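You operate a simulated robot arm through the tools that you are given. There is no shell and no other tool. Be economical: measure what you need, move in short steps, check, and stop when the job is done.

The job below is to be done with a simulated robot arm. You get a single attempt, and the scene is never put back.

JOB
The boat fender hisses: stop the leak and pump it to about 2.5 psi.
Fine: tighten its valve cap, use the foot pump, then park the green pump nozzle on it.
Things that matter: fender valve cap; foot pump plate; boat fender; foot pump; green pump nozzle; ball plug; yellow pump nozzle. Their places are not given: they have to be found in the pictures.

The check looks at the end state, three seconds after you hand in, the way a careful person would. Anything else that was tipped, shoved, dropped, spilled or broken makes it a failure. A push-on lid holds only when it is set on centred and level and pressed home; a screw cap is set on level and turned clockwise until tight.

ROBOT AND FRAMES
A 6-joint arm with a two-finger parallel gripper, fixed in place. Base frame: the origin is at the foot of the arm, x ahead of it, y to its left, z up; the work surface is at about z = 80.6. Lengths are in cm, angles in degrees, forces in N, time in s.
With the tool pointing down near the work surface it reaches from about 32 to 70 cm from the base axis. Its first joint turns from -166.0 to 166.0 degrees. Payload 4.1 kg.
Tool frame: the origin (TCP) lies between the finger pads and is the grasp point; the fingertips stand 2.3 cm ahead of it; z points along the fingers, y is the line along which they close. The gripper opens to 9.4 cm. The fingers are 3.8 cm wide and 1 cm thick; the gripper's body (5.4 by 9.6 cm) begins 3.9 cm behind the TCP.
Orientation is that of the tool frame in the base frame, as a unit quaternion [x, y, z, w]. With the fingers straight down and closing along the base's y, the tool's x points along the base's -x, its y along +y and its z along -z.

CONTROLS
- The arm moves only by the tool step_arm. Its argument "rows" is a list of rows, each a list of 3 entries, a list of its own where there are three numbers: the shift along the base's x, y, z in units of 25 mm (1.0 is 25 mm), then the turn, a rotation vector about the base's x, y, z in units of 4 degrees (1.0 is 4 degrees), then the closure, from 0 (fully open) to 1 (shut). In form: [[[dx, dy, dz], [rx, ry, rz], hand], ...]. A call has 1 to 10 rows; each row shifts and turns the commanded pose from where the row before left it. A call with a number of a shift or a turn outside -1 to 1 is refused whole. Each row takes 0.2 s and may step no farther than 5 cm and 8.6 degrees from the row before; otherwise, or with a gripper value out of range, the whole call is refused. Where a pose cannot be reached the arm comes as near as it can. A force on the tool above 90 N (or 10 N above the force at the start of the call, whichever is more), or a blocked arm, ends the call early, and 0.2 s more pass. The fingers move at their own pace (about 4.5 cm/s each) and stop on an object; they squeeze with about 43 N. The grip force told is the motor's: it shows also when the fingers shut on nothing. Time passes only in rows, and 0.2 s behind the last, so rows that do not move let the fingers close. It gives the time, the measured TCP pose, the force on the tool (base axes), the opening and the grip force at its end, in the units of the frame above (readings bear some noise).
- Cameras (640 x 400 px; columns grow to the right, rows downward): "scene" is fixed at [38.19, 50.02, 161.79]; the picture's right is [-0.99, 0.14, 0.00], its down [0.09, 0.61, -0.79] and it looks along [-0.11, -0.78, -0.61] (base axes); focal length 309 px, centre (320, 200). "wrist" rides on the gripper at [-3.9, 0, -4.4] in the tool frame; the picture's right is [0.00, -1.00, 0.00], its down [0.97, 0.00, -0.24] and it looks along [0.24, 0.00, 0.97] (tool axes); focal length 218 px, centre (320, 200).
- get_image(camera): a new picture of that camera. It takes no simulated time.
- raise_lower(by): slides the trunk up (or, below 0, down) by that many cm; the arm rides with it, the base frame stays. It gives what a move gives, with no picture.
- pixel_to_xyz(camera, pixels): there is no depth. For up to 12 entries [column, row, z] of the newest picture of that camera ("zoom" is the newest enlarged one), the place [x, y] in the base frame at which the ray of that pixel passes the height z, good to about 0.2 cm, but the place of the scene camera against the robot may be out by one fixed shift of up to 2.5 cm in any direction. It takes no simulated time.
- close_up(camera, box): a new picture of the part [left, top, right, bottom] of that camera's present view, enlarged. It takes no simulated time.
- finish_job(): hands the job in; it is judged then, once.

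Go step by step. Measure first, check grasps and placings, and put right what went wrong. The budget is 80 turns and 34 pictures, counting those below and the enlarged ones. Unless the task says otherwise, let go and move clear before handing in, and close with one line.

The tools are called by a JSON object that holds its "method" and its "body". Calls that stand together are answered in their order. step_arm: Moves the arm, as the interface text tells. Its arguments: {"type":"object","properties":{"rows":{"type":"array"}},"required":["rows"]} The other tools are called the same way: raise_lower (by) slides the trunk up or down; get_image (camera) takes a picture; pixel_to_xyz (camera, pixels) gives the place at which the rays of pixels pass given heights; close_up (camera, box) takes an enlarged picture of a part of a camera's view; finish_job () hands the job in.

At the start:

```text
clock: 0.0
eef_pos: [29.56, -24.45, 128.9]
ee_rot: [0.0, 1.0, -0.001, -0.001]
contact_force: [-0.4, -0.1, -0.1]
opening: 9.39
gripper_force: 0.1
trunk travel left (down, up): [-50.0, 9.0]
```

scene: 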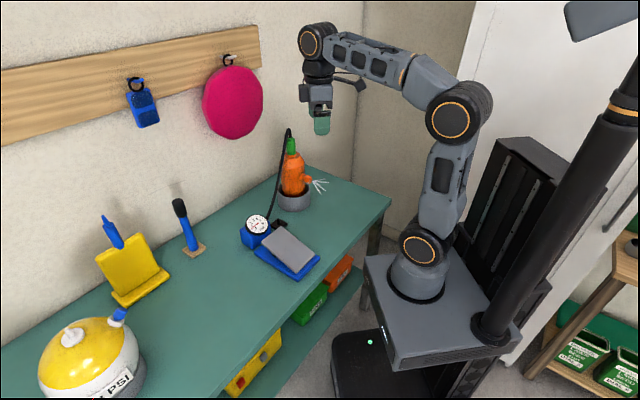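
wrist: 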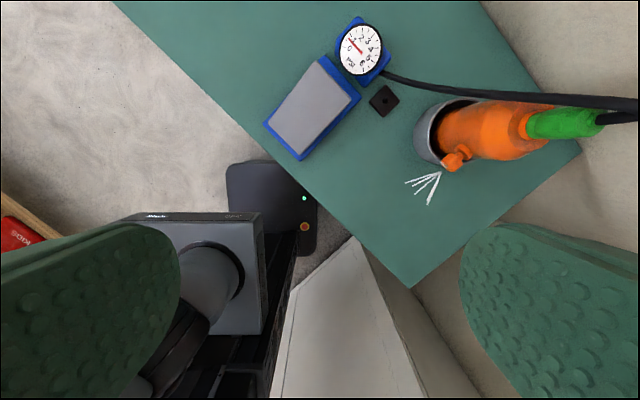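

The scene shows an orange fender in a grey cup near (295,180) with hiss lines at (318,185), and a foot pump with a gauge at (257,224). I'll enlarge both areas.

{"method": "close_up", "body": {"camera": "scene", "box": [220, 120, 350, 290]}}

{"method": "close_up", "body": {"camera": "wrist", "box": [250, 0, 640, 240]}}

{"method": "close_up", "body": {"camera": "scene", "box": [20, 180, 230, 400]}}

```text
2.35 times, centred on (285, 205) of scene
```

zoom: 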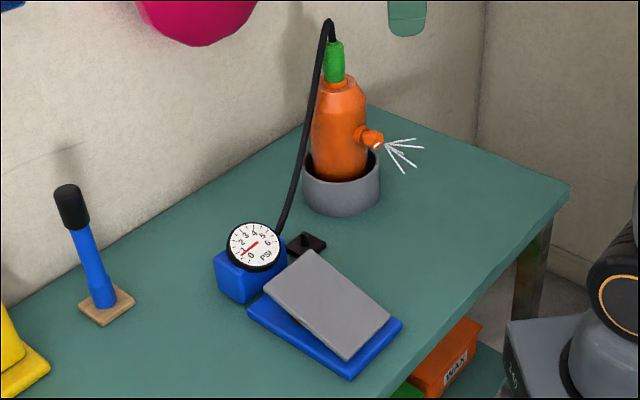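

```text
1.64 times, centred on (445, 120) of wrist
```

zoom: 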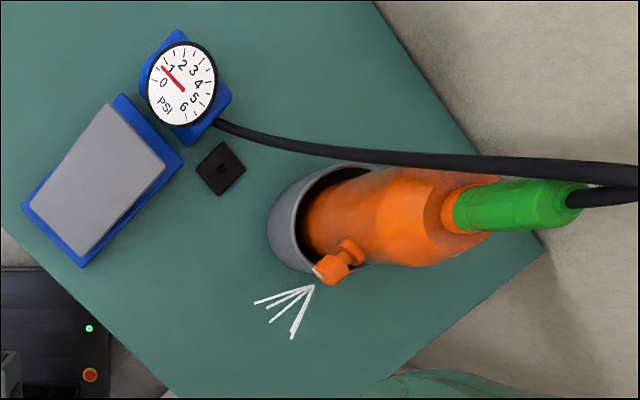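

```text
1.82 times, centred on (125, 290) of scene
```

zoom: 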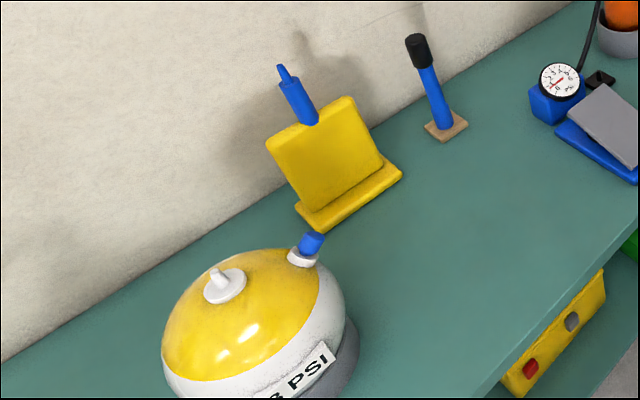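

The fender's side cap is at wrist pixel (457,158) and the hiss comes out of it, the gauge reads about 0.8, and a small black square at (384,100) looks like a nozzle dock. I'll measure these points, remembering the zoom is now on the scene's left part.

{"method": "pixel_to_xyz", "body": {"camera": "wrist", "pixels": [[444, 163, 80.6], [415, 135, 84], [384, 101, 81], [361, 50, 90], [312, 107, 85], [457, 160, 90], [457, 160, 93], [530, 122, 105], [600, 118, 105], [300, 160, 81], [358, 92, 81], [580, 150, 80.6]]}}

{"method": "pixel_to_xyz", "body": {"camera": "scene", "pixels": [[294, 210, 80.6], [294, 194, 86], [307, 181, 90], [307, 181, 93], [291, 150, 103], [282, 221, 80.6], [257, 224, 90], [290, 250, 85], [319, 260, 81], [270, 254, 81], [391, 197, 80.6]]}}

```text
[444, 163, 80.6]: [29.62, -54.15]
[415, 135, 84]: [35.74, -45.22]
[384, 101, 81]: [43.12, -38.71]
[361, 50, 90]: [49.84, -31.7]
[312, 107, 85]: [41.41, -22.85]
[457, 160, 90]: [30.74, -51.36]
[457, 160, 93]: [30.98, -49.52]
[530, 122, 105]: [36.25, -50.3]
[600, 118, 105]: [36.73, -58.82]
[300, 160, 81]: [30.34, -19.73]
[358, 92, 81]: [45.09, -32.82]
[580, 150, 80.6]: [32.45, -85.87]
```

```text
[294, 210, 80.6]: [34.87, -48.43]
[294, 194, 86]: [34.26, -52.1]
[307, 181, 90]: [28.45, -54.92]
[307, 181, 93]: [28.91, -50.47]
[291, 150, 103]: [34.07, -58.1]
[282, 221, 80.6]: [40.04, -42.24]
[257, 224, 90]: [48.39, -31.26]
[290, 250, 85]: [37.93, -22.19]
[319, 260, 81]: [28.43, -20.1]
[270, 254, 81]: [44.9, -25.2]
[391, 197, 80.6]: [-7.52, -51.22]
```

The fender axis is near (36,-51) and its cap near (30,-50,93), sticking out toward -x. I'll swing the tool towards horizontal (pointing +x) in front of the cap, staying high and clear.

{"method": "step_arm", "body": {"rows": [[[-0.5, -0.4, 0], [0, -1, 0], 0], [[-0.5, -0.4, 0], [0, -1, 0], 0], [[-0.5, -0.4, 0], [0, -1, 0], 0], [[-0.5, -0.4, 0], [0, -1, 0], 0], [[-0.5, -0.4, 0], [0, -1, 0], 0], [[-0.5, -0.4, 0], [0, -1, 0], 0], [[-0.5, -0.4, 0], [0, -1, 0], 0], [[-0.5, -0.4, 0], [0, -1, 0], 0], [[-0.5, -0.4, 0], [0, -1, 0], 0], [[-0.5, -0.4, 0], [0, -1, 0], 0]]}}

```text
clock: 2.2
eef_pos: [17.02, -34.57, 128.91]
ee_rot: [0.0, 0.939, 0.0, 0.343]
contact_force: [-0.2, 1.4, 0.2]
opening: 9.41
gripper_force: 0.0
trunk travel left (down, up): [-50.0, 9.0]
```

{"method": "step_arm", "body": {"rows": [[[0, -0.5, -0.6], [0, -1, 0], 0], [[0, -0.5, -0.6], [0, -1, 0], 0], [[0, -0.5, -0.6], [0, -1, 0], 0], [[0, -0.5, -0.6], [0, -1, 0], 0], [[0, -0.5, -0.6], [0, -1, 0], 0], [[0, -0.5, -0.6], [0, -1, 0], 0], [[0, -0.5, -0.6], [0, -1, 0], 0], [[0, -0.5, -0.6], [0, -1, 0], 0], [[0, -0.5, -0.6], [0, -1, 0], 0], [[0, -0.5, -0.6], [0, -1, 0], 0]]}}

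{"method": "get_image", "body": {"camera": "wrist"}}

```text
clock: 4.4
eef_pos: [16.95, -47.14, 113.99]
ee_rot: [0.0, 0.766, 0.0, 0.643]
contact_force: [-0.5, 0.1, -0.5]
opening: 9.4
gripper_force: 0.2
trunk travel left (down, up): [-50.0, 9.0]
```

```text
28 pictures are left
```

wrist: 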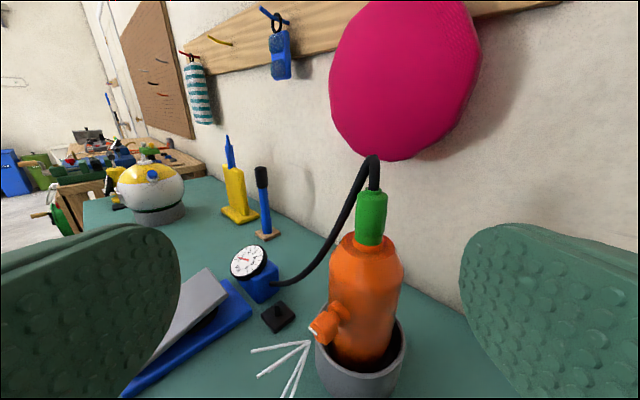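

The cap at (323,325) faces toward the camera and left, i.e. -x and +y. I'll enlarge it to judge its axis and shape.

{"method": "close_up", "body": {"camera": "wrist", "box": [240, 260, 420, 400]}}

{"method": "pixel_to_xyz", "body": {"camera": "wrist", "pixels": [[323, 327, 93], [323, 327, 91], [323, 327, 95], [365, 390, 82], [336, 314, 93], [278, 318, 81]]}}

```text
2.86 times, centred on (330, 330) of wrist
```

zoom: 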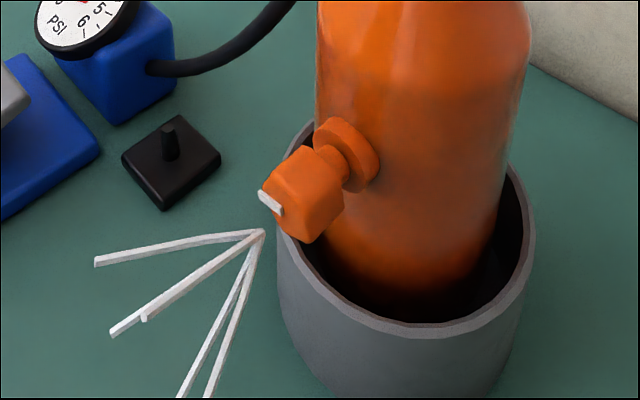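

```text
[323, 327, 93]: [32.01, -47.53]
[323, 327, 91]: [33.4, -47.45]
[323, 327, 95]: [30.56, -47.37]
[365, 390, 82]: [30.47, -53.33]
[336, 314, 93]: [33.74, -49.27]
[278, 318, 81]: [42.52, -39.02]
```

Triangulating the two wrist views puts the cap at about (31.1,-47.8,95) and the fender axis at about (36,-53), so the cap axis points to azimuth ~135°. I'll level the tool, yaw -45°, and stop about 12 cm short of the cap.

{"method": "step_arm", "body": {"rows": [[[0.1, 0.3, -0.4], [0, -1, 0], 0], [[0.1, 0.3, -0.4], [0, -1, 0], 0], [[0.1, 0.3, -0.4], [0, -0.5, 0], 0], [[0.2, 0.4, -0.6], [0, 0, -1], 0], [[0.2, 0.3, -0.6], [0, 0, -1], 0], [[0.2, 0.3, -0.6], [0, 0, -1], 0], [[0.2, 0.3, -0.6], [0, 0, -1], 0], [[0.2, 0.3, -0.6], [0, 0, -1], 0], [[0.2, 0.2, -0.6], [0, 0, -1], 0], [[0.2, 0.2, -0.6], [0, 0, -1], 0]]}}

{"method": "step_arm", "body": {"rows": [[[0.2, 0.1, -0.4], [0, 0, -1], 0], [[0.1, 0.1, -0.4], [0, 0, -1], 0], [[0.1, 0, -0.4], [0, 0, -1], 0], [[0, 0, -0.4], [0, 0, -1], 0], [[0, 0, -0.3], [0, 0, -0.25], 0], [[0, 0, 0], [0, 0, 0], 0]]}}

{"method": "get_image", "body": {"camera": "wrist"}}

```text
clock: 6.6
eef_pos: [21.26, -39.82, 100.46]
ee_rot: [0.171, 0.686, -0.171, 0.686]
contact_force: [0.2, 0.1, 0.8]
opening: 9.38
gripper_force: 0.1
trunk travel left (down, up): [-50.0, 9.0]
```

```text
clock: 8.0
eef_pos: [21.72, -42.2, 99.23]
ee_rot: [0.272, 0.654, -0.268, 0.654]
contact_force: [-1.1, 1.0, 0.3]
opening: 9.39
gripper_force: 0.0
out of reach, approached as far as the arm can: row 3, 4, 5
trunk travel left (down, up): [-50.0, 9.0]
```

```text
26 pictures are left
```

wrist: 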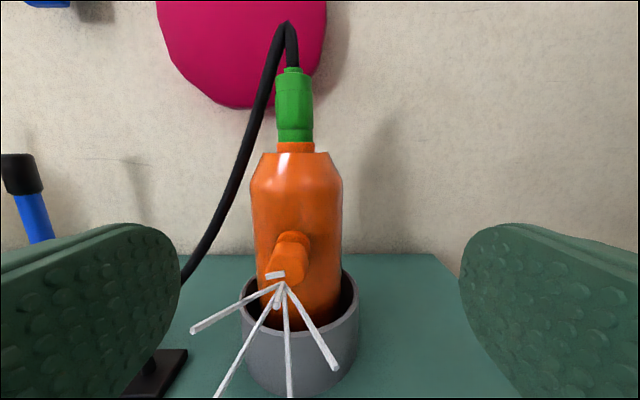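

The tool is now aligned with the cap (cap centre ≈ (285,268), i.e. about (31.0,-47.9,94.2)), but the arm is too folded to go lower. Lowering the trunk 5 cm brings the tool to the cap's height.

{"method": "raise_lower", "body": {"by": -5}}

{"method": "step_arm", "body": {"rows": [[[0.4, 0.2, 0], [0, 0, 0], 0], [[0.4, 0.2, 0], [0, 0, 0], 0], [[0.3, -0.3, 0], [0, 0, 0], 0], [[0.3, -0.3, 0], [0, 0, 0], 0], [[0, 0, 0], [0, 0, 0], 0]]}}

{"method": "get_image", "body": {"camera": "wrist"}}

```text
clock: 8.9
eef_pos: [21.8, -42.09, 94.1]
ee_rot: [0.272, 0.653, -0.267, 0.654]
contact_force: [-0.3, -0.1, -0.3]
opening: 9.4
gripper_force: 0.0
trunk travel left (down, up): [-45.0, 14.0]
```

```text
clock: 10.1
eef_pos: [25.17, -43.1, 94.59]
ee_rot: [0.273, 0.653, -0.268, 0.653]
contact_force: [0.0, 0.1, 0.2]
opening: 9.39
gripper_force: 0.0
out of reach, approached as far as the arm can: row 2
trunk travel left (down, up): [-45.0, 14.0]
```

```text
25 pictures are left
```

wrist: 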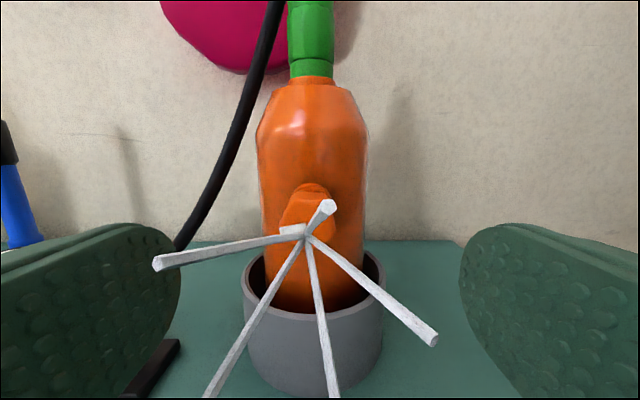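

The tool is now at (25.2,-43.1,94.6), and the cap at (305,222) is about 0.8 cm to the left and 7.5 cm ahead. I'll centre, advance along the cap axis and close.

{"method": "step_arm", "body": {"rows": [[[0.23, 0.23, -0.05], [0, 0, 0], 0], [[0.32, -0.32, 0], [0, 0, 0], 0], [[0.32, -0.32, 0], [0, 0, 0], 0], [[0.32, -0.32, 0], [0, 0, 0], 0], [[0.32, -0.32, 0], [0, 0, 0], 0], [[0.32, -0.32, 0], [0, 0, 0], 0], [[0.3, -0.3, 0], [0, 0, 0], 0], [[0, 0, 0], [0, 0, 0], 0]]}}

{"method": "get_image", "body": {"camera": "wrist"}}

```text
clock: 11.9
eef_pos: [30.49, -47.18, 94.43]
ee_rot: [0.273, 0.653, -0.267, 0.654]
contact_force: [1.4, 0.1, -0.2]
opening: 9.4
gripper_force: 0.1
trunk travel left (down, up): [-45.0, 14.0]
```

```text
24 pictures are left
```

wrist: 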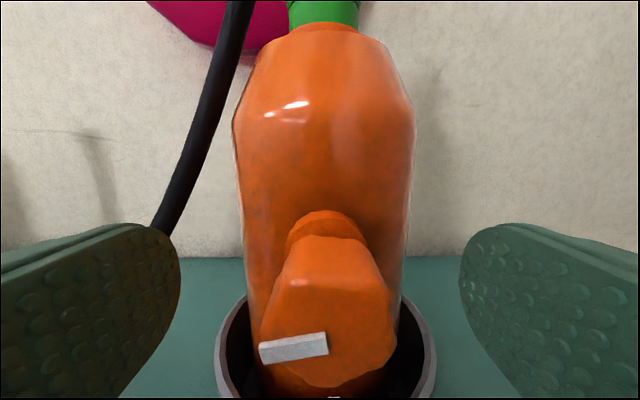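

The cap face (centre ≈ (327,337)) sits between the pads, near the TCP plane. I'll close on it.

{"method": "step_arm", "body": {"rows": [[[0, 0, 0], [0, 0, 0], 1], [[0, 0, 0], [0, 0, 0], 1], [[0, 0, 0], [0, 0, 0], 1], [[0, 0, 0], [0, 0, 0], 1], [[0, 0, 0], [0, 0, 0], 1]]}}

```text
clock: 13.1
eef_pos: [30.42, -47.18, 94.48]
ee_rot: [0.273, 0.653, -0.267, 0.654]
contact_force: [-1.6, -0.5, 0.7]
opening: 2.97
gripper_force: 43.4
trunk travel left (down, up): [-45.0, 14.0]
```

It grips 2.97 cm. I'll turn clockwise about the cap axis (0.707,-0.707,0).

{"method": "step_arm", "body": {"rows": [[[0, 0, 0], [0.9, -0.9, 0], 1], [[0, 0, 0], [0.9, -0.9, 0], 1], [[0, 0, 0], [0.9, -0.9, 0], 1], [[0, 0, 0], [0.9, -0.9, 0], 1], [[0, 0, 0], [0.9, -0.9, 0], 1], [[0, 0, 0], [0.9, -0.9, 0], 1], [[0, 0, 0], [0.9, -0.9, 0], 1], [[0, 0, 0], [0.9, -0.9, 0], 1], [[0, 0, 0], [0.9, -0.9, 0], 1], [[0, 0, 0], [0.9, -0.9, 0], 1]]}}

{"method": "get_image", "body": {"camera": "wrist"}}

```text
clock: 15.3
eef_pos: [30.51, -47.06, 94.49]
ee_rot: [0.525, 0.472, 0.04, 0.707]
contact_force: [-2.9, -2.6, 7.1]
opening: 2.94
gripper_force: 43.0
trunk travel left (down, up): [-45.0, 14.0]
```

```text
23 pictures are left
```

wrist: 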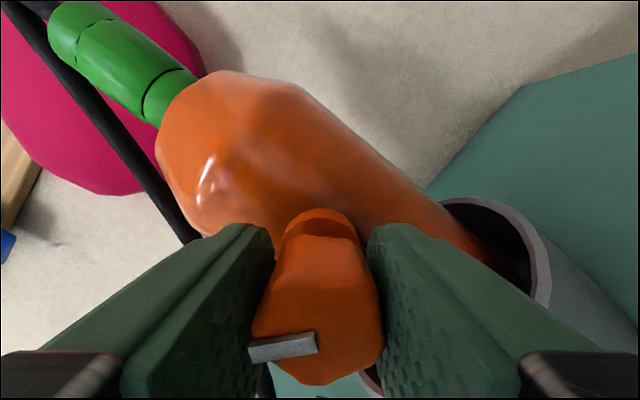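

The tool turned about 50° and the white mark kept its place in the grip, so the cap turned with it. I'll check the hiss in the scene view.

{"method": "close_up", "body": {"camera": "scene", "box": [220, 120, 350, 290]}}

```text
2.35 times, centred on (285, 205) of scene
```

zoom: 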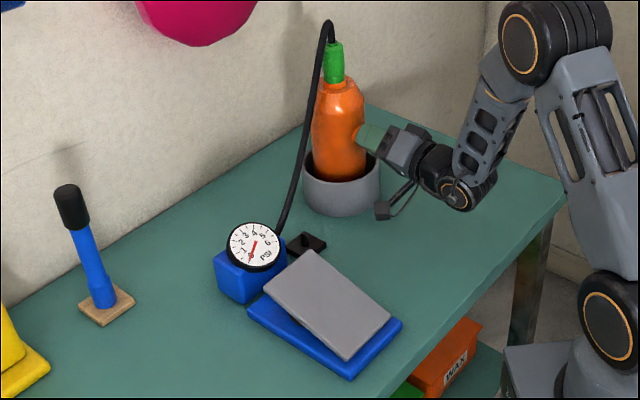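

No hiss lines are visible any more, and the gauge has dropped to about 0. I'll keep turning clockwise until it feels tight.

{"method": "step_arm", "body": {"rows": [[[0, 0, 0], [0.7, -0.7, 0], 1], [[0, 0, 0], [0.7, -0.7, 0], 1], [[0, 0, 0], [0.7, -0.7, 0], 1], [[0, 0, 0], [0.7, -0.7, 0], 1], [[0, 0, 0], [0.7, -0.7, 0], 1], [[0, 0, 0], [0.7, -0.7, 0], 1], [[0, 0, 0], [0.7, -0.7, 0], 1], [[0, 0, 0], [0.7, -0.7, 0], 1]]}}

{"method": "get_image", "body": {"camera": "wrist"}}

```text
clock: 17.1
eef_pos: [30.51, -47.05, 94.62]
ee_rot: [0.634, 0.31, 0.231, 0.67]
contact_force: [-3.9, 0.5, 11.1]
opening: 2.95
gripper_force: 43.6
trunk travel left (down, up): [-45.0, 14.0]
```

```text
21 pictures are left
```

wrist: 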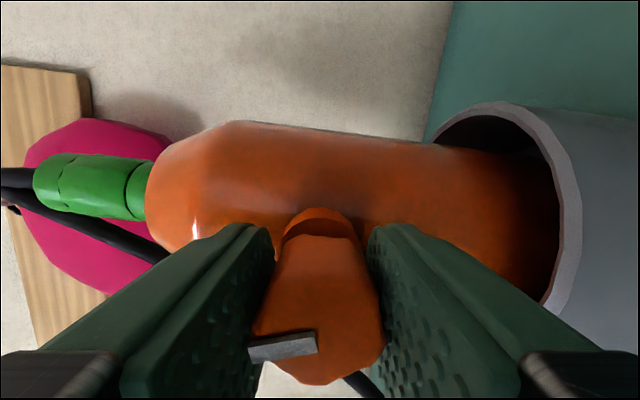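

The mark still moves with the fingers (about 84° turned) with no sign of slip. I'll continue.

{"method": "step_arm", "body": {"rows": [[[0, 0, 0.06], [0.7, -0.7, 0], 1], [[0, 0, 0], [0.7, -0.7, 0], 1], [[0, 0, 0], [0.7, -0.7, 0], 1], [[0, 0, 0], [0.7, -0.7, 0], 1], [[0, 0, 0], [0.7, -0.7, 0], 1], [[0, 0, 0], [0.7, -0.7, 0], 1], [[0, 0, 0], [0.7, -0.7, 0], 1], [[0, 0, 0], [0.7, -0.7, 0], 1], [[0, 0, 0], [0.7, -0.7, 0], 1], [[0, 0, 0], [0.7, -0.7, 0], 1]]}}

{"method": "get_image", "body": {"camera": "wrist"}}

```text
clock: 19.3
eef_pos: [30.5, -47.05, 94.79]
ee_rot: [0.701, 0.075, 0.444, 0.553]
contact_force: [-2.6, 2.3, 12.8]
opening: 2.93
gripper_force: 43.3
trunk travel left (down, up): [-45.0, 14.0]
```

```text
20 pictures are left
```

wrist: 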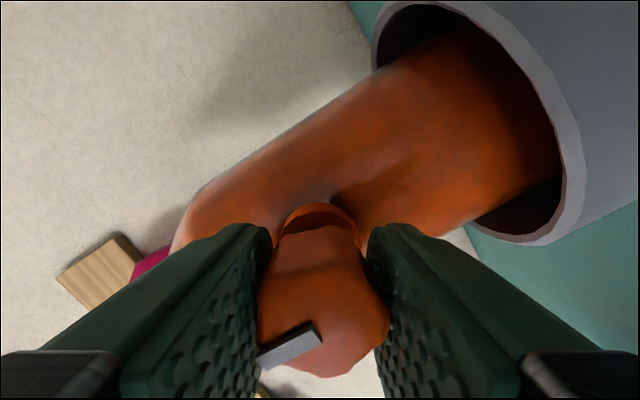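

The mark has now shifted within the fingers (from (283,347) to (290,345), tilted), so the cap has stopped and the grip is slipping: it's tight. I'll release and back off along the axis.

{"method": "step_arm", "body": {"rows": [[[0, 0, 0], [0, 0, 0], 0.4], [[0, 0, 0], [0, 0, 0], 0.4], [[0, 0, 0], [0, 0, 0], 0.4], [[-0.3, 0.3, 0], [0, 0, 0], 0.4], [[-0.4, 0.4, 0], [0, 0, 0], 0.4], [[-0.4, 0.4, 0], [0, 0, 0], 0.4], [[-0.4, 0.4, 0], [0, 0, 0], 0.4], [[-0.4, 0.4, 0], [0, 0, 0], 0.4], [[0, 0, 0], [0, 0, 0], 0.4]]}}

{"method": "get_image", "body": {"camera": "wrist"}}

{"method": "close_up", "body": {"camera": "scene", "box": [220, 120, 350, 290]}}

```text
clock: 21.3
eef_pos: [25.68, -42.31, 94.67]
ee_rot: [0.702, 0.077, 0.443, 0.552]
contact_force: [0.5, 0.6, 0.4]
opening: 5.65
gripper_force: 0.0
trunk travel left (down, up): [-45.0, 14.0]
```

```text
19 pictures are left
```

wrist: 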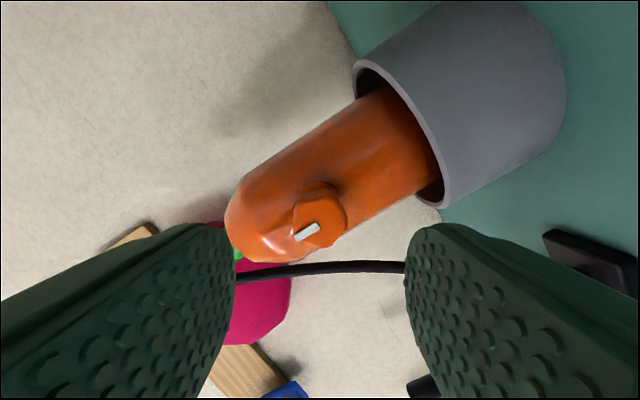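

```text
2.35 times, centred on (285, 205) of scene
```

zoom: 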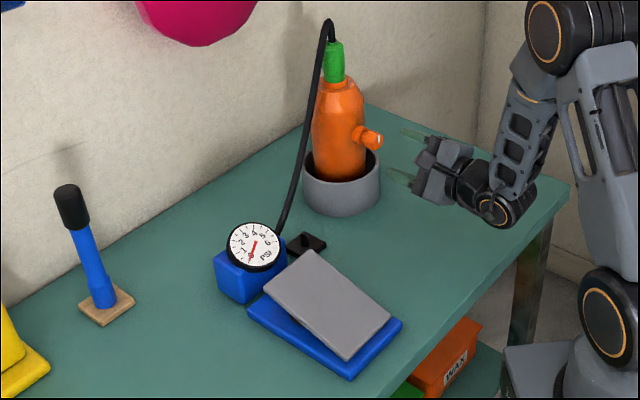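

The hiss is gone and the cap is tight; the gauge reads 0. Now I'll lift with the trunk, undo the wrist roll, and then point the tool down over the pump plate.

{"method": "raise_lower", "body": {"by": 12}}

{"method": "step_arm", "body": {"rows": [[[0, 0.3, 0.2], [-1, 1, 0], 0.4], [[0, 0.3, 0.2], [-1, 1, 0], 0.4], [[0, 0.3, 0.2], [-1, 1, 0], 0.4], [[0, 0.3, 0.2], [-1, 1, 0], 0.4], [[0, 0.3, 0.2], [-1, 1, 0], 0.4], [[0, 0, 0], [-1, 1, 0], 0.4], [[0, 0, 0], [-1, 1, 0], 0.4], [[0, 0, 0], [-1, 1, 0], 0.4], [[0, 0, 0], [-1, 1, 0], 0.4], [[0, 0, 0], [-1, 1, 0], 0.4]]}}

{"method": "step_arm", "body": {"rows": [[[0, 0, 0], [-1, 1, 0], 0.4], [[0, 0, 0], [-1, 1, 0], 0.4], [[0, 0, 0], [-1, 1, 0], 0.4], [[0, 0, 0], [-1, 1, 0], 0.4], [[0, 0, 0], [-1, 1, 0], 0.4], [[0, 0, 0], [-1, 1, 0], 0.4], [[0, 0, 0], [-1, 1, 0], 0.4], [[0, 0, 0], [-1, 1, 0], 0.4], [[0, 0, 0], [-1, 1, 0], 0.4], [[0, 0, 0], [-1, 1, 0], 0.4]]}}

```text
clock: 22.8
eef_pos: [25.82, -42.33, 106.59]
ee_rot: [0.702, 0.076, 0.443, 0.552]
contact_force: [0.1, 0.1, -0.3]
opening: 5.64
gripper_force: 0.0
trunk travel left (down, up): [-57.0, 2.0]
```

```text
clock: 25.0
eef_pos: [25.82, -38.61, 109.05]
ee_rot: [0.582, 0.401, 0.128, 0.696]
contact_force: [-0.5, -0.8, 0.0]
opening: 5.63
gripper_force: 0.0
trunk travel left (down, up): [-57.0, 2.0]
```

```text
clock: 27.2
eef_pos: [25.94, -38.75, 109.09]
ee_rot: [0.322, 0.63, -0.216, 0.673]
contact_force: [-0.4, -0.2, -0.1]
opening: 5.67
gripper_force: 0.1
trunk travel left (down, up): [-57.0, 2.0]
```

Now pitching the tool down while moving over the pump.

{"method": "step_arm", "body": {"rows": [[[0, 0.2, 0.2], [-0.8, 0.8, 0], 0.4], [[0, 0.2, 0.2], [-0.75, 0.75, 0], 0.4], [[0.1, 0.2, 0.2], [1, 1, 0], 0.4], [[0.1, 0.3, 0.2], [1, 1, 0], 0.4], [[0.1, 0.3, 0.2], [1, 1, 0], 0.4], [[0.1, 0.3, 0.2], [1, 1, 0], 0.4], [[0.1, 0.3, 0.2], [1, 1, 0], 0.4], [[0.1, 0.3, 0.2], [1, 1, 0], 0.4], [[0.2, 0.3, 0.1], [1, 1, 0], 0.4], [[0.2, 0.3, 0], [1, 1, 0], 0.4]]}}

{"method": "step_arm", "body": {"rows": [[[0.2, 0.3, 0], [1, 1, 0], 1], [[0.2, 0.3, 0], [1, 1, 0], 1], [[0.2, 0.3, 0], [1, 1, 0], 1], [[0.2, 0.3, 0], [1, 1, 0], 1], [[0.2, 0.3, 0], [1, 1, 0], 1], [[0.2, 0.3, 0], [1, 1, 0], 1], [[0.2, 0, 0], [1, 1, 0], 1], [[0.2, 0, 0], [0.95, 0.95, 0], 1], [[0, 0, 0], [0, 0, 0], 1]]}}

{"method": "get_image", "body": {"camera": "wrist"}}

```text
clock: 29.4
eef_pos: [28.44, -32.25, 113.38]
ee_rot: [0.358, 0.853, -0.143, 0.353]
contact_force: [-0.7, 0.1, -0.4]
opening: 5.64
gripper_force: 0.1
out of reach, approached as far as the arm can: row 5
trunk travel left (down, up): [-57.0, 2.0]
```

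```text
clock: 31.4
eef_pos: [32.4, -27.64, 113.39]
ee_rot: [0.387, 0.922, 0.002, -0.003]
contact_force: [0.1, 0.5, -0.6]
opening: 0.0
gripper_force: 42.7
trunk travel left (down, up): [-57.0, 2.0]
```

```text
17 pictures are left
```

wrist: 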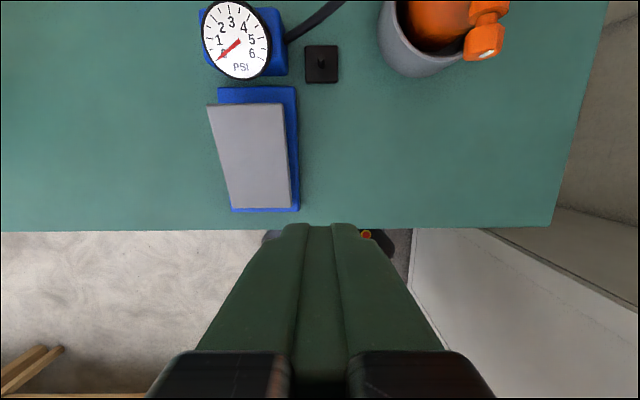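

The image is aligned with the pump; the grey plate is wider at its top end (208–283, row 104), so its raised end is toward the gauge. I'll measure it.

{"method": "pixel_to_xyz", "body": {"camera": "wrist", "pixels": [[246, 104, 84], [246, 104, 86], [246, 104, 88], [246, 104, 90], [250, 122, 87], [250, 122, 84], [262, 208, 83], [321, 64, 81.5], [238, 40, 90], [257, 87, 81.5], [208, 105, 88], [283, 102, 88]]}}

{"method": "close_up", "body": {"camera": "wrist", "box": [180, 0, 370, 220]}}

```text
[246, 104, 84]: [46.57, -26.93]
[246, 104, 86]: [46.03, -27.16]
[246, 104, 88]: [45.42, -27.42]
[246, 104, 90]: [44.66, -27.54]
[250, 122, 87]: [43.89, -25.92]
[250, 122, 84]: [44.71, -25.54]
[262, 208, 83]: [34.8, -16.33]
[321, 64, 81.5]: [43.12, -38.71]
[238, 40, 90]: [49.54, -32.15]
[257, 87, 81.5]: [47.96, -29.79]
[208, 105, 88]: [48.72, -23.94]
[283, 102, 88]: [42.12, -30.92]
```

```text
1.82 times, centred on (275, 110) of wrist
```

zoom: 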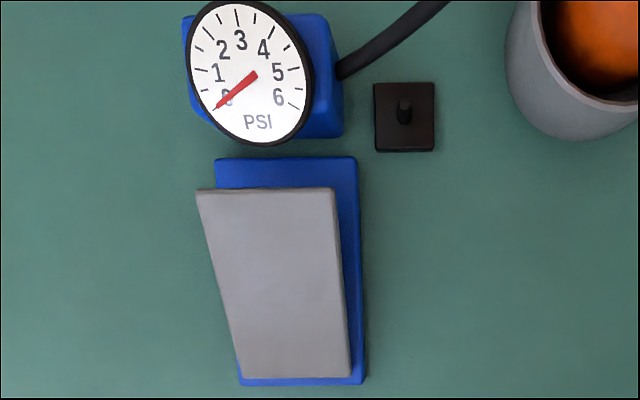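

The raised plate end is at about (45.3,-27.3,88), hinge end at (34.8,-16.3,83). With fingers shut I'll hover over a point 3 cm from the raised end, (43.2,-25.2), at z≈93.

{"method": "step_arm", "body": {"rows": [[[0.54, 0.12, -0.8], [0, 0, 0], 1], [[0.54, 0.12, -0.8], [0, 0, 0], 1], [[0.54, 0.12, -0.8], [0, 0, 0], 1], [[0.54, 0.12, -0.8], [0, 0, 0], 1], [[0.54, 0.12, -0.8], [0, 0, 0], 1], [[0.54, 0.12, -0.8], [0, 0, 0], 1], [[0.54, 0.12, -0.8], [0, 0, 0], 1], [[0.54, 0.12, -0.8], [0, 0, 0], 1], [[0, 0, -0.8], [0, 0, 0], 1], [[0, 0, -0.8], [0, 0, 0], 1]]}}

{"method": "get_image", "body": {"camera": "wrist"}}

```text
clock: 33.6
eef_pos: [43.16, -25.5, 93.39]
ee_rot: [0.388, 0.922, 0.002, -0.002]
contact_force: [-0.3, -1.0, 0.3]
opening: 0.0
gripper_force: 41.9
trunk travel left (down, up): [-57.0, 2.0]
```

```text
15 pictures are left
```

wrist: 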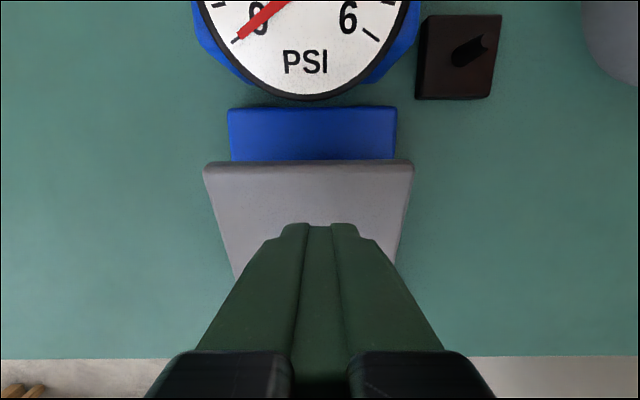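

The fingertips at (320,225) are centred over the plate. Pressing slowly.

{"method": "step_arm", "body": {"rows": [[[0, 0, -0.4], [0, 0, 0], 1], [[0, 0, -0.4], [0, 0, 0], 1], [[0, 0, -0.4], [0, 0, 0], 1], [[0, 0, -0.2], [0, 0, 0], 1], [[0, 0, -0.2], [0, 0, 0], 1]]}}

```text
clock: 34.8
eef_pos: [43.35, -25.28, 89.29]
ee_rot: [0.388, 0.922, 0.002, -0.002]
contact_force: [-0.2, -0.2, 0.4]
opening: 0.0
gripper_force: 42.1
trunk travel left (down, up): [-57.0, 2.0]
```

{"method": "step_arm", "body": {"rows": [[[0, 0, -0.2], [0, 0, 0], 1], [[0, 0, -0.2], [0, 0, 0], 1], [[0, 0, -0.2], [0, 0, 0], 1], [[0, 0, -0.2], [0, 0, 0], 1], [[0, 0, 0], [0, 0, 0], 1]]}}

```text
clock: 36.0
eef_pos: [43.24, -25.38, 87.42]
ee_rot: [0.388, 0.922, 0.002, -0.002]
contact_force: [-0.5, 0.2, 1.3]
opening: 0.01
gripper_force: 42.1
trunk travel left (down, up): [-57.0, 2.0]
```

{"method": "step_arm", "body": {"rows": [[[0, 0, -0.2], [0, 0, 0], 1], [[0, 0, -0.2], [0, 0, 0], 1], [[0, 0, -0.2], [0, 0, 0], 1], [[0, 0, 0], [0, 0, 0], 1]]}}

{"method": "close_up", "body": {"camera": "scene", "box": [220, 190, 340, 290]}}

```text
clock: 37.0
eef_pos: [43.2, -25.33, 86.05]
ee_rot: [0.387, 0.922, 0.003, -0.001]
contact_force: [1.8, 0.1, 16.2]
opening: 0.0
gripper_force: 42.3
trunk travel left (down, up): [-57.0, 2.0]
```

```text
4.00 times, centred on (280, 240) of scene
```

zoom: 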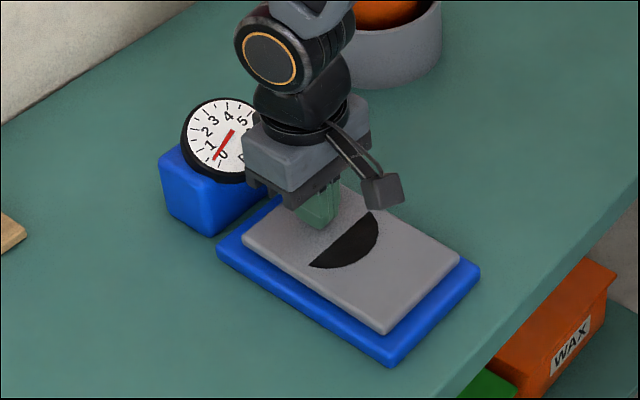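

The plate went down (16 N at z=86.05) and the gauge rose slightly above 0. I'll do two more full strokes and read the gauge.

{"method": "step_arm", "body": {"rows": [[[0, 0, 0.7], [0, 0, 0], 1], [[0, 0, 0.7], [0, 0, 0], 1], [[0, 0, 0.1], [0, 0, 0], 1], [[0, 0, 0], [0, 0, 0], 1], [[0, 0, -0.7], [0, 0, 0], 1], [[0, 0, -0.4], [0, 0, 0], 1], [[0, 0, -0.3], [0, 0, 0], 1], [[0, 0, -0.15], [0, 0, 0], 1], [[0, 0, 0], [0, 0, 0], 1]]}}

{"method": "close_up", "body": {"camera": "scene", "box": [235, 205, 285, 245]}}

```text
clock: 39.0
eef_pos: [43.17, -25.33, 86.04]
ee_rot: [0.389, 0.921, 0.002, 0.0]
contact_force: [-5.1, -2.5, 27.1]
opening: 0.0
gripper_force: 43.2
trunk travel left (down, up): [-57.0, 2.0]
```

```text
10.00 times, centred on (260, 225) of scene
```

zoom: 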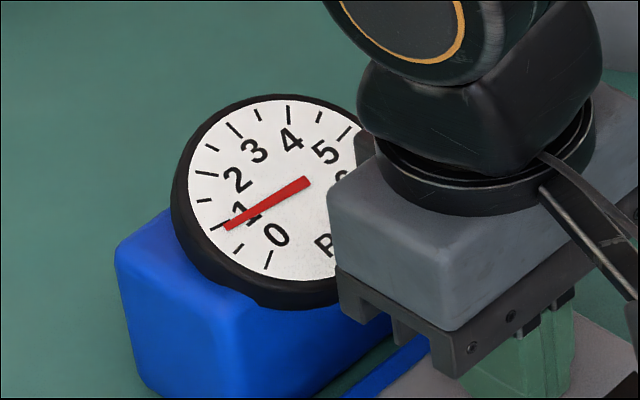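

The needle sits at the 1 psi tick after two strokes, so each stroke gives about 0.5 psi. Two more strokes, then I'll check.

{"method": "step_arm", "body": {"rows": [[[0, 0, 0.7], [0, 0, 0], 1], [[0, 0, 0.7], [0, 0, 0], 1], [[0, 0, 0.1], [0, 0, 0], 1], [[0, 0, 0], [0, 0, 0], 1], [[0, 0, -0.7], [0, 0, 0], 1], [[0, 0, -0.4], [0, 0, 0], 1], [[0, 0, -0.3], [0, 0, 0], 1], [[0, 0, -0.1], [0, 0, 0], 1], [[0, 0, 0], [0, 0, 0], 1]]}}

{"method": "step_arm", "body": {"rows": [[[0, 0, 0.7], [0, 0, 0], 1], [[0, 0, 0.7], [0, 0, 0], 1], [[0, 0, 0.1], [0, 0, 0], 1], [[0, 0, 0], [0, 0, 0], 1], [[0, 0, -0.7], [0, 0, 0], 1], [[0, 0, -0.4], [0, 0, 0], 1], [[0, 0, -0.3], [0, 0, 0], 1], [[0, 0, -0.1], [0, 0, 0], 1], [[0, 0, 0], [0, 0, 0], 1]]}}

{"method": "close_up", "body": {"camera": "scene", "box": [235, 205, 285, 245]}}

```text
clock: 41.0
eef_pos: [43.12, -25.32, 85.94]
ee_rot: [0.387, 0.922, 0.002, 0.001]
contact_force: [-0.6, 1.8, 29.2]
opening: 0.0
gripper_force: 42.2
trunk travel left (down, up): [-57.0, 2.0]
```

```text
clock: 43.0
eef_pos: [43.25, -25.36, 86.04]
ee_rot: [0.388, 0.922, 0.002, 0.0]
contact_force: [-0.8, -3.4, 28.7]
opening: 0.0
gripper_force: 42.6
trunk travel left (down, up): [-57.0, 2.0]
```

```text
10.00 times, centred on (260, 225) of scene
```

zoom: 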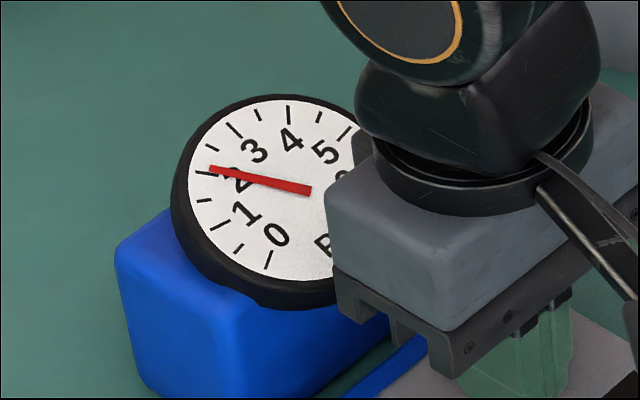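

The needle is at about 2.0–2.1. One more stroke should give 2.5.

{"method": "step_arm", "body": {"rows": [[[0, 0, 0.7], [0, 0, 0], 1], [[0, 0, 0.7], [0, 0, 0], 1], [[0, 0, 0.1], [0, 0, 0], 1], [[0, 0, 0], [0, 0, 0], 1], [[0, 0, -0.7], [0, 0, 0], 1], [[0, 0, -0.4], [0, 0, 0], 1], [[0, 0, -0.3], [0, 0, 0], 1], [[0, 0, -0.1], [0, 0, 0], 1], [[0, 0, 0], [0, 0, 0], 1]]}}

{"method": "step_arm", "body": {"rows": [[[0, 0, 0.7], [0, 0, 0], 1], [[0, 0, 0.7], [0, 0, 0], 1], [[0, 0, 0.8], [0, 0, 0], 1], [[-0.3, 0, 0.8], [0, 0, 0], 1], [[-0.5, -0.2, 0.8], [0, 0, 0], 1], [[-0.5, -0.2, 0.8], [0, 0, 0], 1], [[-0.5, -0.2, 0.8], [0, 0, 0], 1], [[-0.5, -0.2, 0.8], [0, 0, 0], 1], [[-0.5, -0.2, 0.8], [0, 0, 0], 1], [[-0.5, 0, 0.8], [0, 0, 0], 0.3]]}}

{"method": "get_image", "body": {"camera": "wrist"}}

{"method": "close_up", "body": {"camera": "scene", "box": [215, 120, 345, 250]}}

```text
clock: 45.0
eef_pos: [43.28, -25.4, 85.94]
ee_rot: [0.389, 0.921, 0.002, 0.001]
contact_force: [0.7, -1.3, 27.1]
opening: 0.0
gripper_force: 42.1
trunk travel left (down, up): [-57.0, 2.0]
```

```text
clock: 47.2
eef_pos: [34.95, -27.76, 105.28]
ee_rot: [0.387, 0.922, 0.002, -0.002]
contact_force: [0.0, -0.4, 0.3]
opening: 3.27
gripper_force: 0.0
trunk travel left (down, up): [-57.0, 2.0]
```

```text
11 pictures are left
```

wrist: 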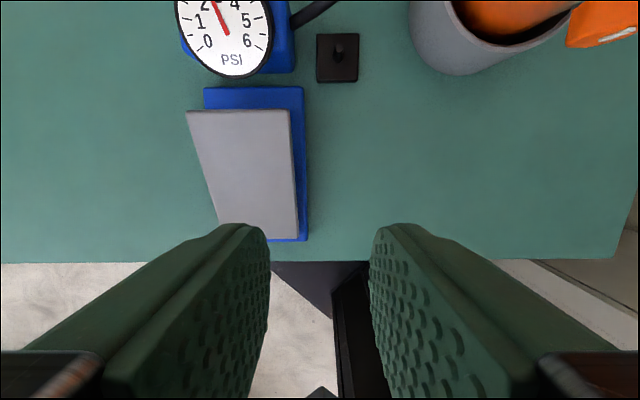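

```text
3.08 times, centred on (280, 185) of scene
```

zoom: 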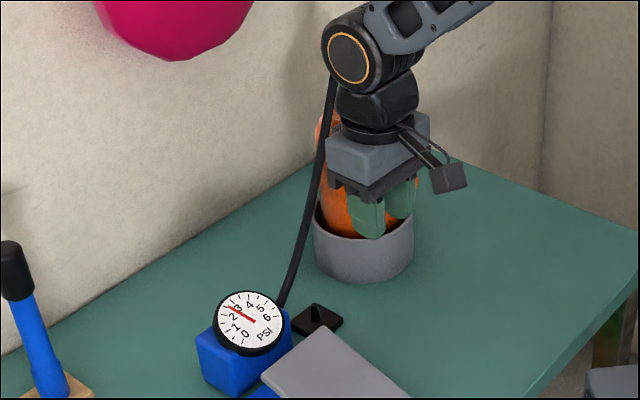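

The gauge shows about 2.5 psi. The dock for the nozzle is the small black plate with a peg at (338,55). Next I'll take the nozzle at about (36,-53,107) from the robot side, with the tool pointing +x and 20° below level, which keeps the palm and camera off the hose; first I'll go to a stand-off.

{"method": "step_arm", "body": {"rows": [[[-0.5, 0, 0.2], [0, 0, 1], 0.3], [[-0.5, 0, 0.2], [0, 0, 1], 0.3], [[-0.5, 0, 0.2], [0, 0, 1], 0.3], [[-0.5, 0, 0.2], [0, 0, 1], 0.3], [[-0.5, 0, 0.1], [0, 0, 1], 0.3], [[-0.5, -0.2, 0.1], [0, 0, 1], 0.3], [[-0.5, -0.2, 0.1], [0, 0, 1], 0.3], [[-0.5, -0.2, 0], [0, 0, 1], 0.3], [[-0.5, -0.2, 0], [0, 0, 1], 0.3], [[-0.5, -0.2, 0], [0, 0, 1], 0.3]]}}

{"method": "step_arm", "body": {"rows": [[[-0.3, -0.5, 0], [0, 0, 1], 0.3], [[0, -0.5, 0], [0, 0, 0.4], 0.3], [[0, -0.5, 0], [0, -1, 0], 0.3], [[0, -0.5, 0], [0, -1, 0], 0.3], [[0, -0.5, 0], [0, -1, 0], 0.3], [[0, -0.5, 0], [0, -1, 0], 0.3], [[0, -0.5, 0], [0, -1, 0], 0.3], [[0, -0.5, 0], [0, -1, 0], 0.3], [[0, -0.5, 0], [0, -1, 0], 0.3], [[0, -0.5, 0], [0, -1, 0], 0.3]]}}

{"method": "step_arm", "body": {"rows": [[[0, -0.5, 0], [0, -1, 0], 0.3], [[0, -0.5, 0], [0, -1, 0], 0.3], [[0, -0.5, 0], [0, -1, 0], 0.3], [[0, -0.5, 0], [0, -1, 0], 0.3], [[0, -0.5, 0], [0, -1, 0], 0.3], [[0, 0, 0], [0, -1, 0], 0.3], [[0, 0, 0], [0, -1, 0], 0.3], [[0, 0, 0], [0, -1, 0], 0.3], [[0, 0, 0], [0, -1, 0], 0.3], [[0, 0, 0], [0, -0.5, 0], 0.3]]}}

{"method": "get_image", "body": {"camera": "wrist"}}

```text
clock: 49.4
eef_pos: [22.59, -30.35, 108.02]
ee_rot: [0.048, 0.999, 0.002, -0.003]
contact_force: [0.2, 0.5, 0.0]
opening: 6.55
gripper_force: 0.1
trunk travel left (down, up): [-57.0, 2.0]
```

```text
clock: 51.6
eef_pos: [21.69, -42.91, 108.0]
ee_rot: [0.0, 0.962, 0.003, 0.273]
contact_force: [0.1, -0.2, -0.6]
opening: 6.55
gripper_force: 0.1
trunk travel left (down, up): [-57.0, 2.0]
```

```text
clock: 53.8
eef_pos: [21.62, -49.1, 108.04]
ee_rot: [-0.001, 0.82, 0.001, 0.572]
contact_force: [-0.1, 0.2, -0.1]
opening: 6.58
gripper_force: 0.0
trunk travel left (down, up): [-57.0, 2.0]
```

```text
9 pictures are left
```

wrist: 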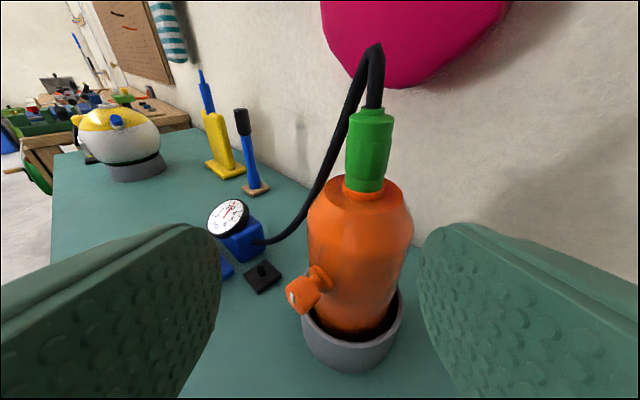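

The nozzle spans rows 112–188 at column ~369, which triangulates to axis (36.1,-53.2), z from 102.9 to 109.5. I'll centre laterally, narrow the opening to about 5.2 and approach along +x.

{"method": "step_arm", "body": {"rows": [[[0, -0.8, -0.25], [0, 0, 0], 0.45], [[0, -0.84, -0.25], [0, 0, 0], 0.45], [[0.7, 0, 0], [0, 0, 0], 0.45], [[0.7, 0, 0], [0, 0, 0], 0.45], [[0.7, 0, 0], [0, 0, 0], 0.45], [[0.7, 0, 0], [0, 0, 0], 0.45], [[0, 0, 0], [0, 0, 0], 0.45]]}}

{"method": "get_image", "body": {"camera": "wrist"}}

```text
clock: 55.4
eef_pos: [28.75, -53.15, 106.77]
ee_rot: [0.0, 0.82, 0.001, 0.572]
contact_force: [0.5, 0.6, 0.7]
opening: 5.2
gripper_force: 0.0
trunk travel left (down, up): [-57.0, 2.0]
```

```text
8 pictures are left
```

wrist: 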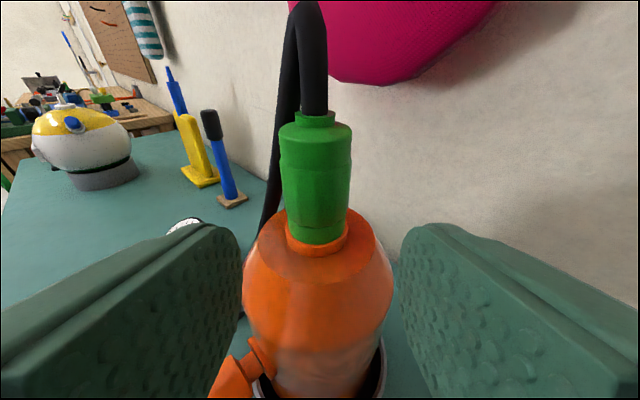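

The nozzle is centred at column 316 and sits 7.3 cm ahead. I'll advance 6.5 cm and close.

{"method": "step_arm", "body": {"rows": [[[0.52, 0.06, 0.04], [0, 0, 0], 0.45], [[0.52, 0, 0], [0, 0, 0], 0.45], [[0.52, 0, 0], [0, 0, 0], 0.45], [[0.52, 0, 0], [0, 0, 0], 0.45], [[0.52, 0, 0], [0, 0, 0], 0.45], [[0, 0, 0], [0, 0, 0], 1], [[0, 0, 0], [0, 0, 0], 1], [[0, 0, 0], [0, 0, 0], 1]]}}

{"method": "get_image", "body": {"camera": "wrist"}}

```text
clock: 57.2
eef_pos: [35.25, -53.1, 107.08]
ee_rot: [0.0, 0.821, 0.001, 0.571]
contact_force: [0.3, -0.1, 0.5]
opening: 3.27
gripper_force: 43.2
trunk travel left (down, up): [-57.0, 2.0]
```

```text
7 pictures are left
```

wrist: 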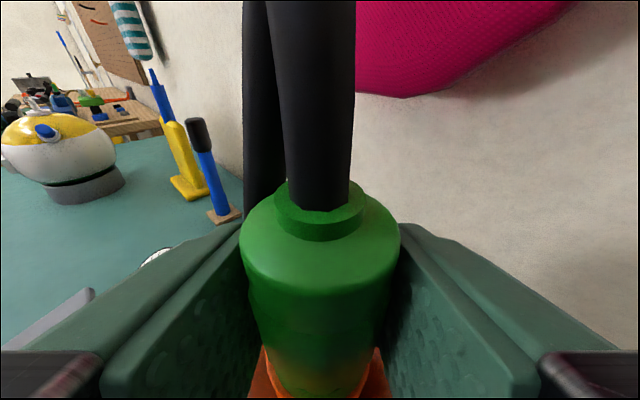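

Gripped at 3.27 cm, with the nozzle axis about 0.75 cm ahead of the TCP. Pulling straight up.

{"method": "step_arm", "body": {"rows": [[[0, 0, 0.2], [0, 0, 0], 1], [[0, 0, 0.2], [0, 0, 0], 1], [[0, 0, 0.3], [0, 0, 0], 1], [[0, 0, 0.4], [0, 0, 0], 1], [[0, 0, 0.4], [0, 0, 0], 1], [[0, 0, 0.4], [0, 0, 0], 1], [[0, 0, 0], [0, 0, 0], 1]]}}

{"method": "close_up", "body": {"camera": "scene", "box": [210, 90, 350, 250]}}

```text
clock: 58.8
eef_pos: [35.04, -53.19, 111.74]
ee_rot: [0.0, 0.821, 0.0, 0.571]
contact_force: [0.0, 0.0, 0.2]
opening: 3.27
gripper_force: 43.1
trunk travel left (down, up): [-57.0, 2.0]
```

```text
2.50 times, centred on (280, 170) of scene
```

zoom: 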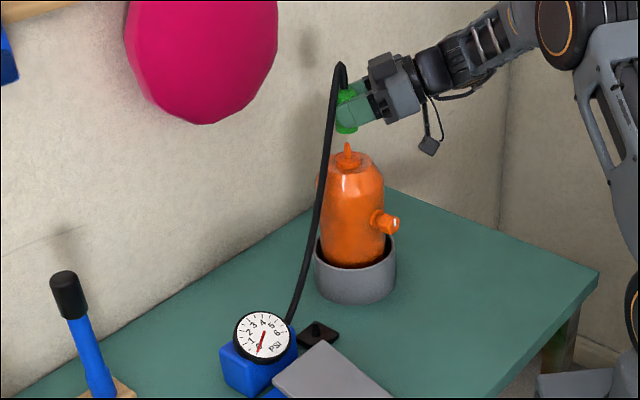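

The nozzle is off cleanly and the fender shows no leak. Peg estimate from the low wrist view is (43.2,-38.65) with tip at z≈84, so I want the TCP at (42.45,-38.65). I'll move over at this height.

{"method": "step_arm", "body": {"rows": [[[0.3, 0.6, 0.2], [0, 0, 0], 1], [[0.4, 0.8, 0], [0, 0, 0], 1], [[0.4, 0.8, 0], [0, 0, 0], 1], [[0.4, 0.8, 0], [0, 0, 0], 1], [[0.4, 0.8, 0], [0, 0, 0], 1], [[0.4, 0.8, 0], [0, 0, 0], 1], [[0.4, 0.8, 0], [0, 0, 0], 1], [[0.2, 0.4, 0], [0, 0, 0], 1], [[0, 0, 0], [0, 0, 0], 1]]}}

{"method": "raise_lower", "body": {"by": -19}}

{"method": "step_arm", "body": {"rows": [[[0, 0, 0], [0, 0, 0], 1]]}}

{"method": "close_up", "body": {"camera": "scene", "box": [240, 170, 330, 260]}}

```text
clock: 60.8
eef_pos: [42.27, -38.54, 112.02]
ee_rot: [0.0, 0.821, 0.001, 0.572]
contact_force: [0.2, 0.4, -0.9]
opening: 3.29
gripper_force: 42.5
trunk travel left (down, up): [-57.0, 2.0]
```

```text
clock: 62.9
eef_pos: [42.32, -38.54, 92.95]
ee_rot: [0.0, 0.82, 0.001, 0.572]
contact_force: [-0.1, -0.6, -0.3]
opening: 3.28
gripper_force: 43.1
trunk travel left (down, up): [-38.0, 21.0]
```

```text
clock: 63.3
eef_pos: [42.32, -38.44, 93.01]
ee_rot: [0.0, 0.82, 0.0, 0.572]
contact_force: [0.7, 0.4, -0.4]
opening: 3.31
gripper_force: 43.2
trunk travel left (down, up): [-38.0, 21.0]
```

```text
4.44 times, centred on (285, 215) of scene
```

zoom: 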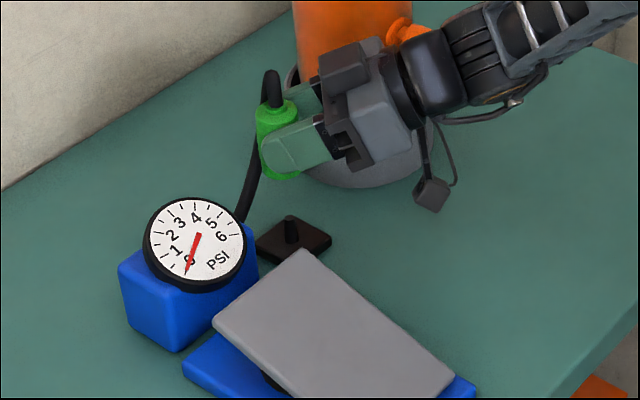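

The nozzle hangs above the dock with its bottom near zoom (283,173) and the peg at (291,230). I'll compare both through the same camera.

{"method": "pixel_to_xyz", "body": {"camera": "zoom", "pixels": [[291, 220, 84], [292, 241, 81.8], [293, 240, 81.8], [283, 173, 89.5], [277, 112, 95.5], [275, 103, 95.8], [280, 145, 92.5], [291, 220, 84.5]]}}

```text
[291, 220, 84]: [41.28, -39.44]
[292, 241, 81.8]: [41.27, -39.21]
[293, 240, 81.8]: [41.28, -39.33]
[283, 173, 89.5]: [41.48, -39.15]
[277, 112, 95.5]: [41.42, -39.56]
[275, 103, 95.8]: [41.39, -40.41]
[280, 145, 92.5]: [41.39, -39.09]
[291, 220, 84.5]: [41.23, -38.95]
```

Seen through the same camera, the nozzle is within about 0.15 cm of the peg. I'll nudge and descend slowly, watching the force.

{"method": "step_arm", "body": {"rows": [[[-0.04, -0.04, -0.4], [0, 0, 0], 1], [[0, 0, -0.4], [0, 0, 0], 1], [[0, 0, -0.4], [0, 0, 0], 1], [[0, 0, -0.4], [0, 0, 0], 1], [[0, 0, -0.2], [0, 0, 0], 1], [[0, 0, -0.2], [0, 0, 0], 1], [[0, 0, 0], [0, 0, 0], 1]]}}

```text
clock: 64.9
eef_pos: [42.22, -38.71, 88.3]
ee_rot: [0.0, 0.821, 0.0, 0.572]
contact_force: [0.9, 0.7, 7.4]
opening: 3.28
gripper_force: 42.4
trunk travel left (down, up): [-38.0, 21.0]
```

Contact (7 N) at z=88.3. I'll look before pushing.

{"method": "close_up", "body": {"camera": "scene", "box": [255, 190, 305, 235]}}

```text
8.89 times, centred on (280, 212) of scene
```

zoom: 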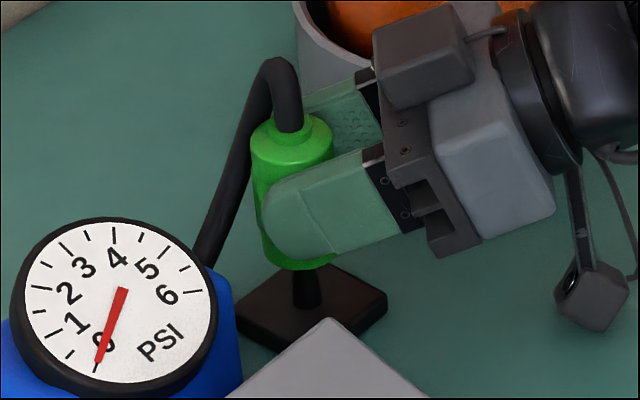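

The nozzle bottom rests at peg-tip height, and its axis appears about 0.13 cm too far +x (nozzle axis ~301 vs peg 306 at row 290). I'll lift slightly, shift and press again.

{"method": "step_arm", "body": {"rows": [[[0, 0, 0.12], [0, 0, 0], 1], [[-0.05, 0, 0], [0, 0, 0], 1], [[0, 0, -0.12], [0, 0, 0], 1], [[0, 0, -0.1], [0, 0, 0], 1], [[0, 0, -0.1], [0, 0, 0], 1], [[0, 0, 0], [0, 0, 0], 1]]}}

```text
clock: 66.3
eef_pos: [41.94, -38.58, 88.38]
ee_rot: [-0.003, 0.819, -0.003, 0.574]
contact_force: [-4.1, 5.2, 63.8]
opening: 3.27
gripper_force: 43.0
trunk travel left (down, up): [-38.0, 21.0]
```

It met 64 N without entering, so the tip isn't in the hole. The side forces (-4,+5) and the image geometry both suggest going toward +y and slightly -x. I'll lift, shift and touch lightly.

{"method": "step_arm", "body": {"rows": [[[0, 0, 0.4], [0, 0, 0], 1], [[0, 0, 0.3], [0, 0, 0], 1], [[-0.04, 0.12, 0], [0, 0, 0], 1], [[0, 0, -0.3], [0, 0, 0], 1], [[0, 0, -0.15], [0, 0, 0], 1], [[0, 0, -0.1], [0, 0, 0], 1], [[0, 0, 0], [0, 0, 0], 1]]}}

```text
clock: 67.9
eef_pos: [41.94, -38.41, 88.25]
ee_rot: [-0.001, 0.82, -0.001, 0.572]
contact_force: [-1.0, 0.5, 24.2]
opening: 3.27
gripper_force: 42.7
trunk travel left (down, up): [-38.0, 21.0]
```

{"method": "close_up", "body": {"camera": "scene", "box": [264, 200, 300, 234]}}

```text
11.76 times, centred on (282, 217) of scene
```

zoom: 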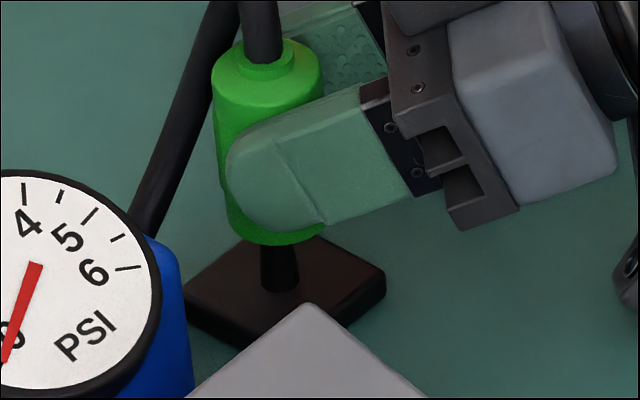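

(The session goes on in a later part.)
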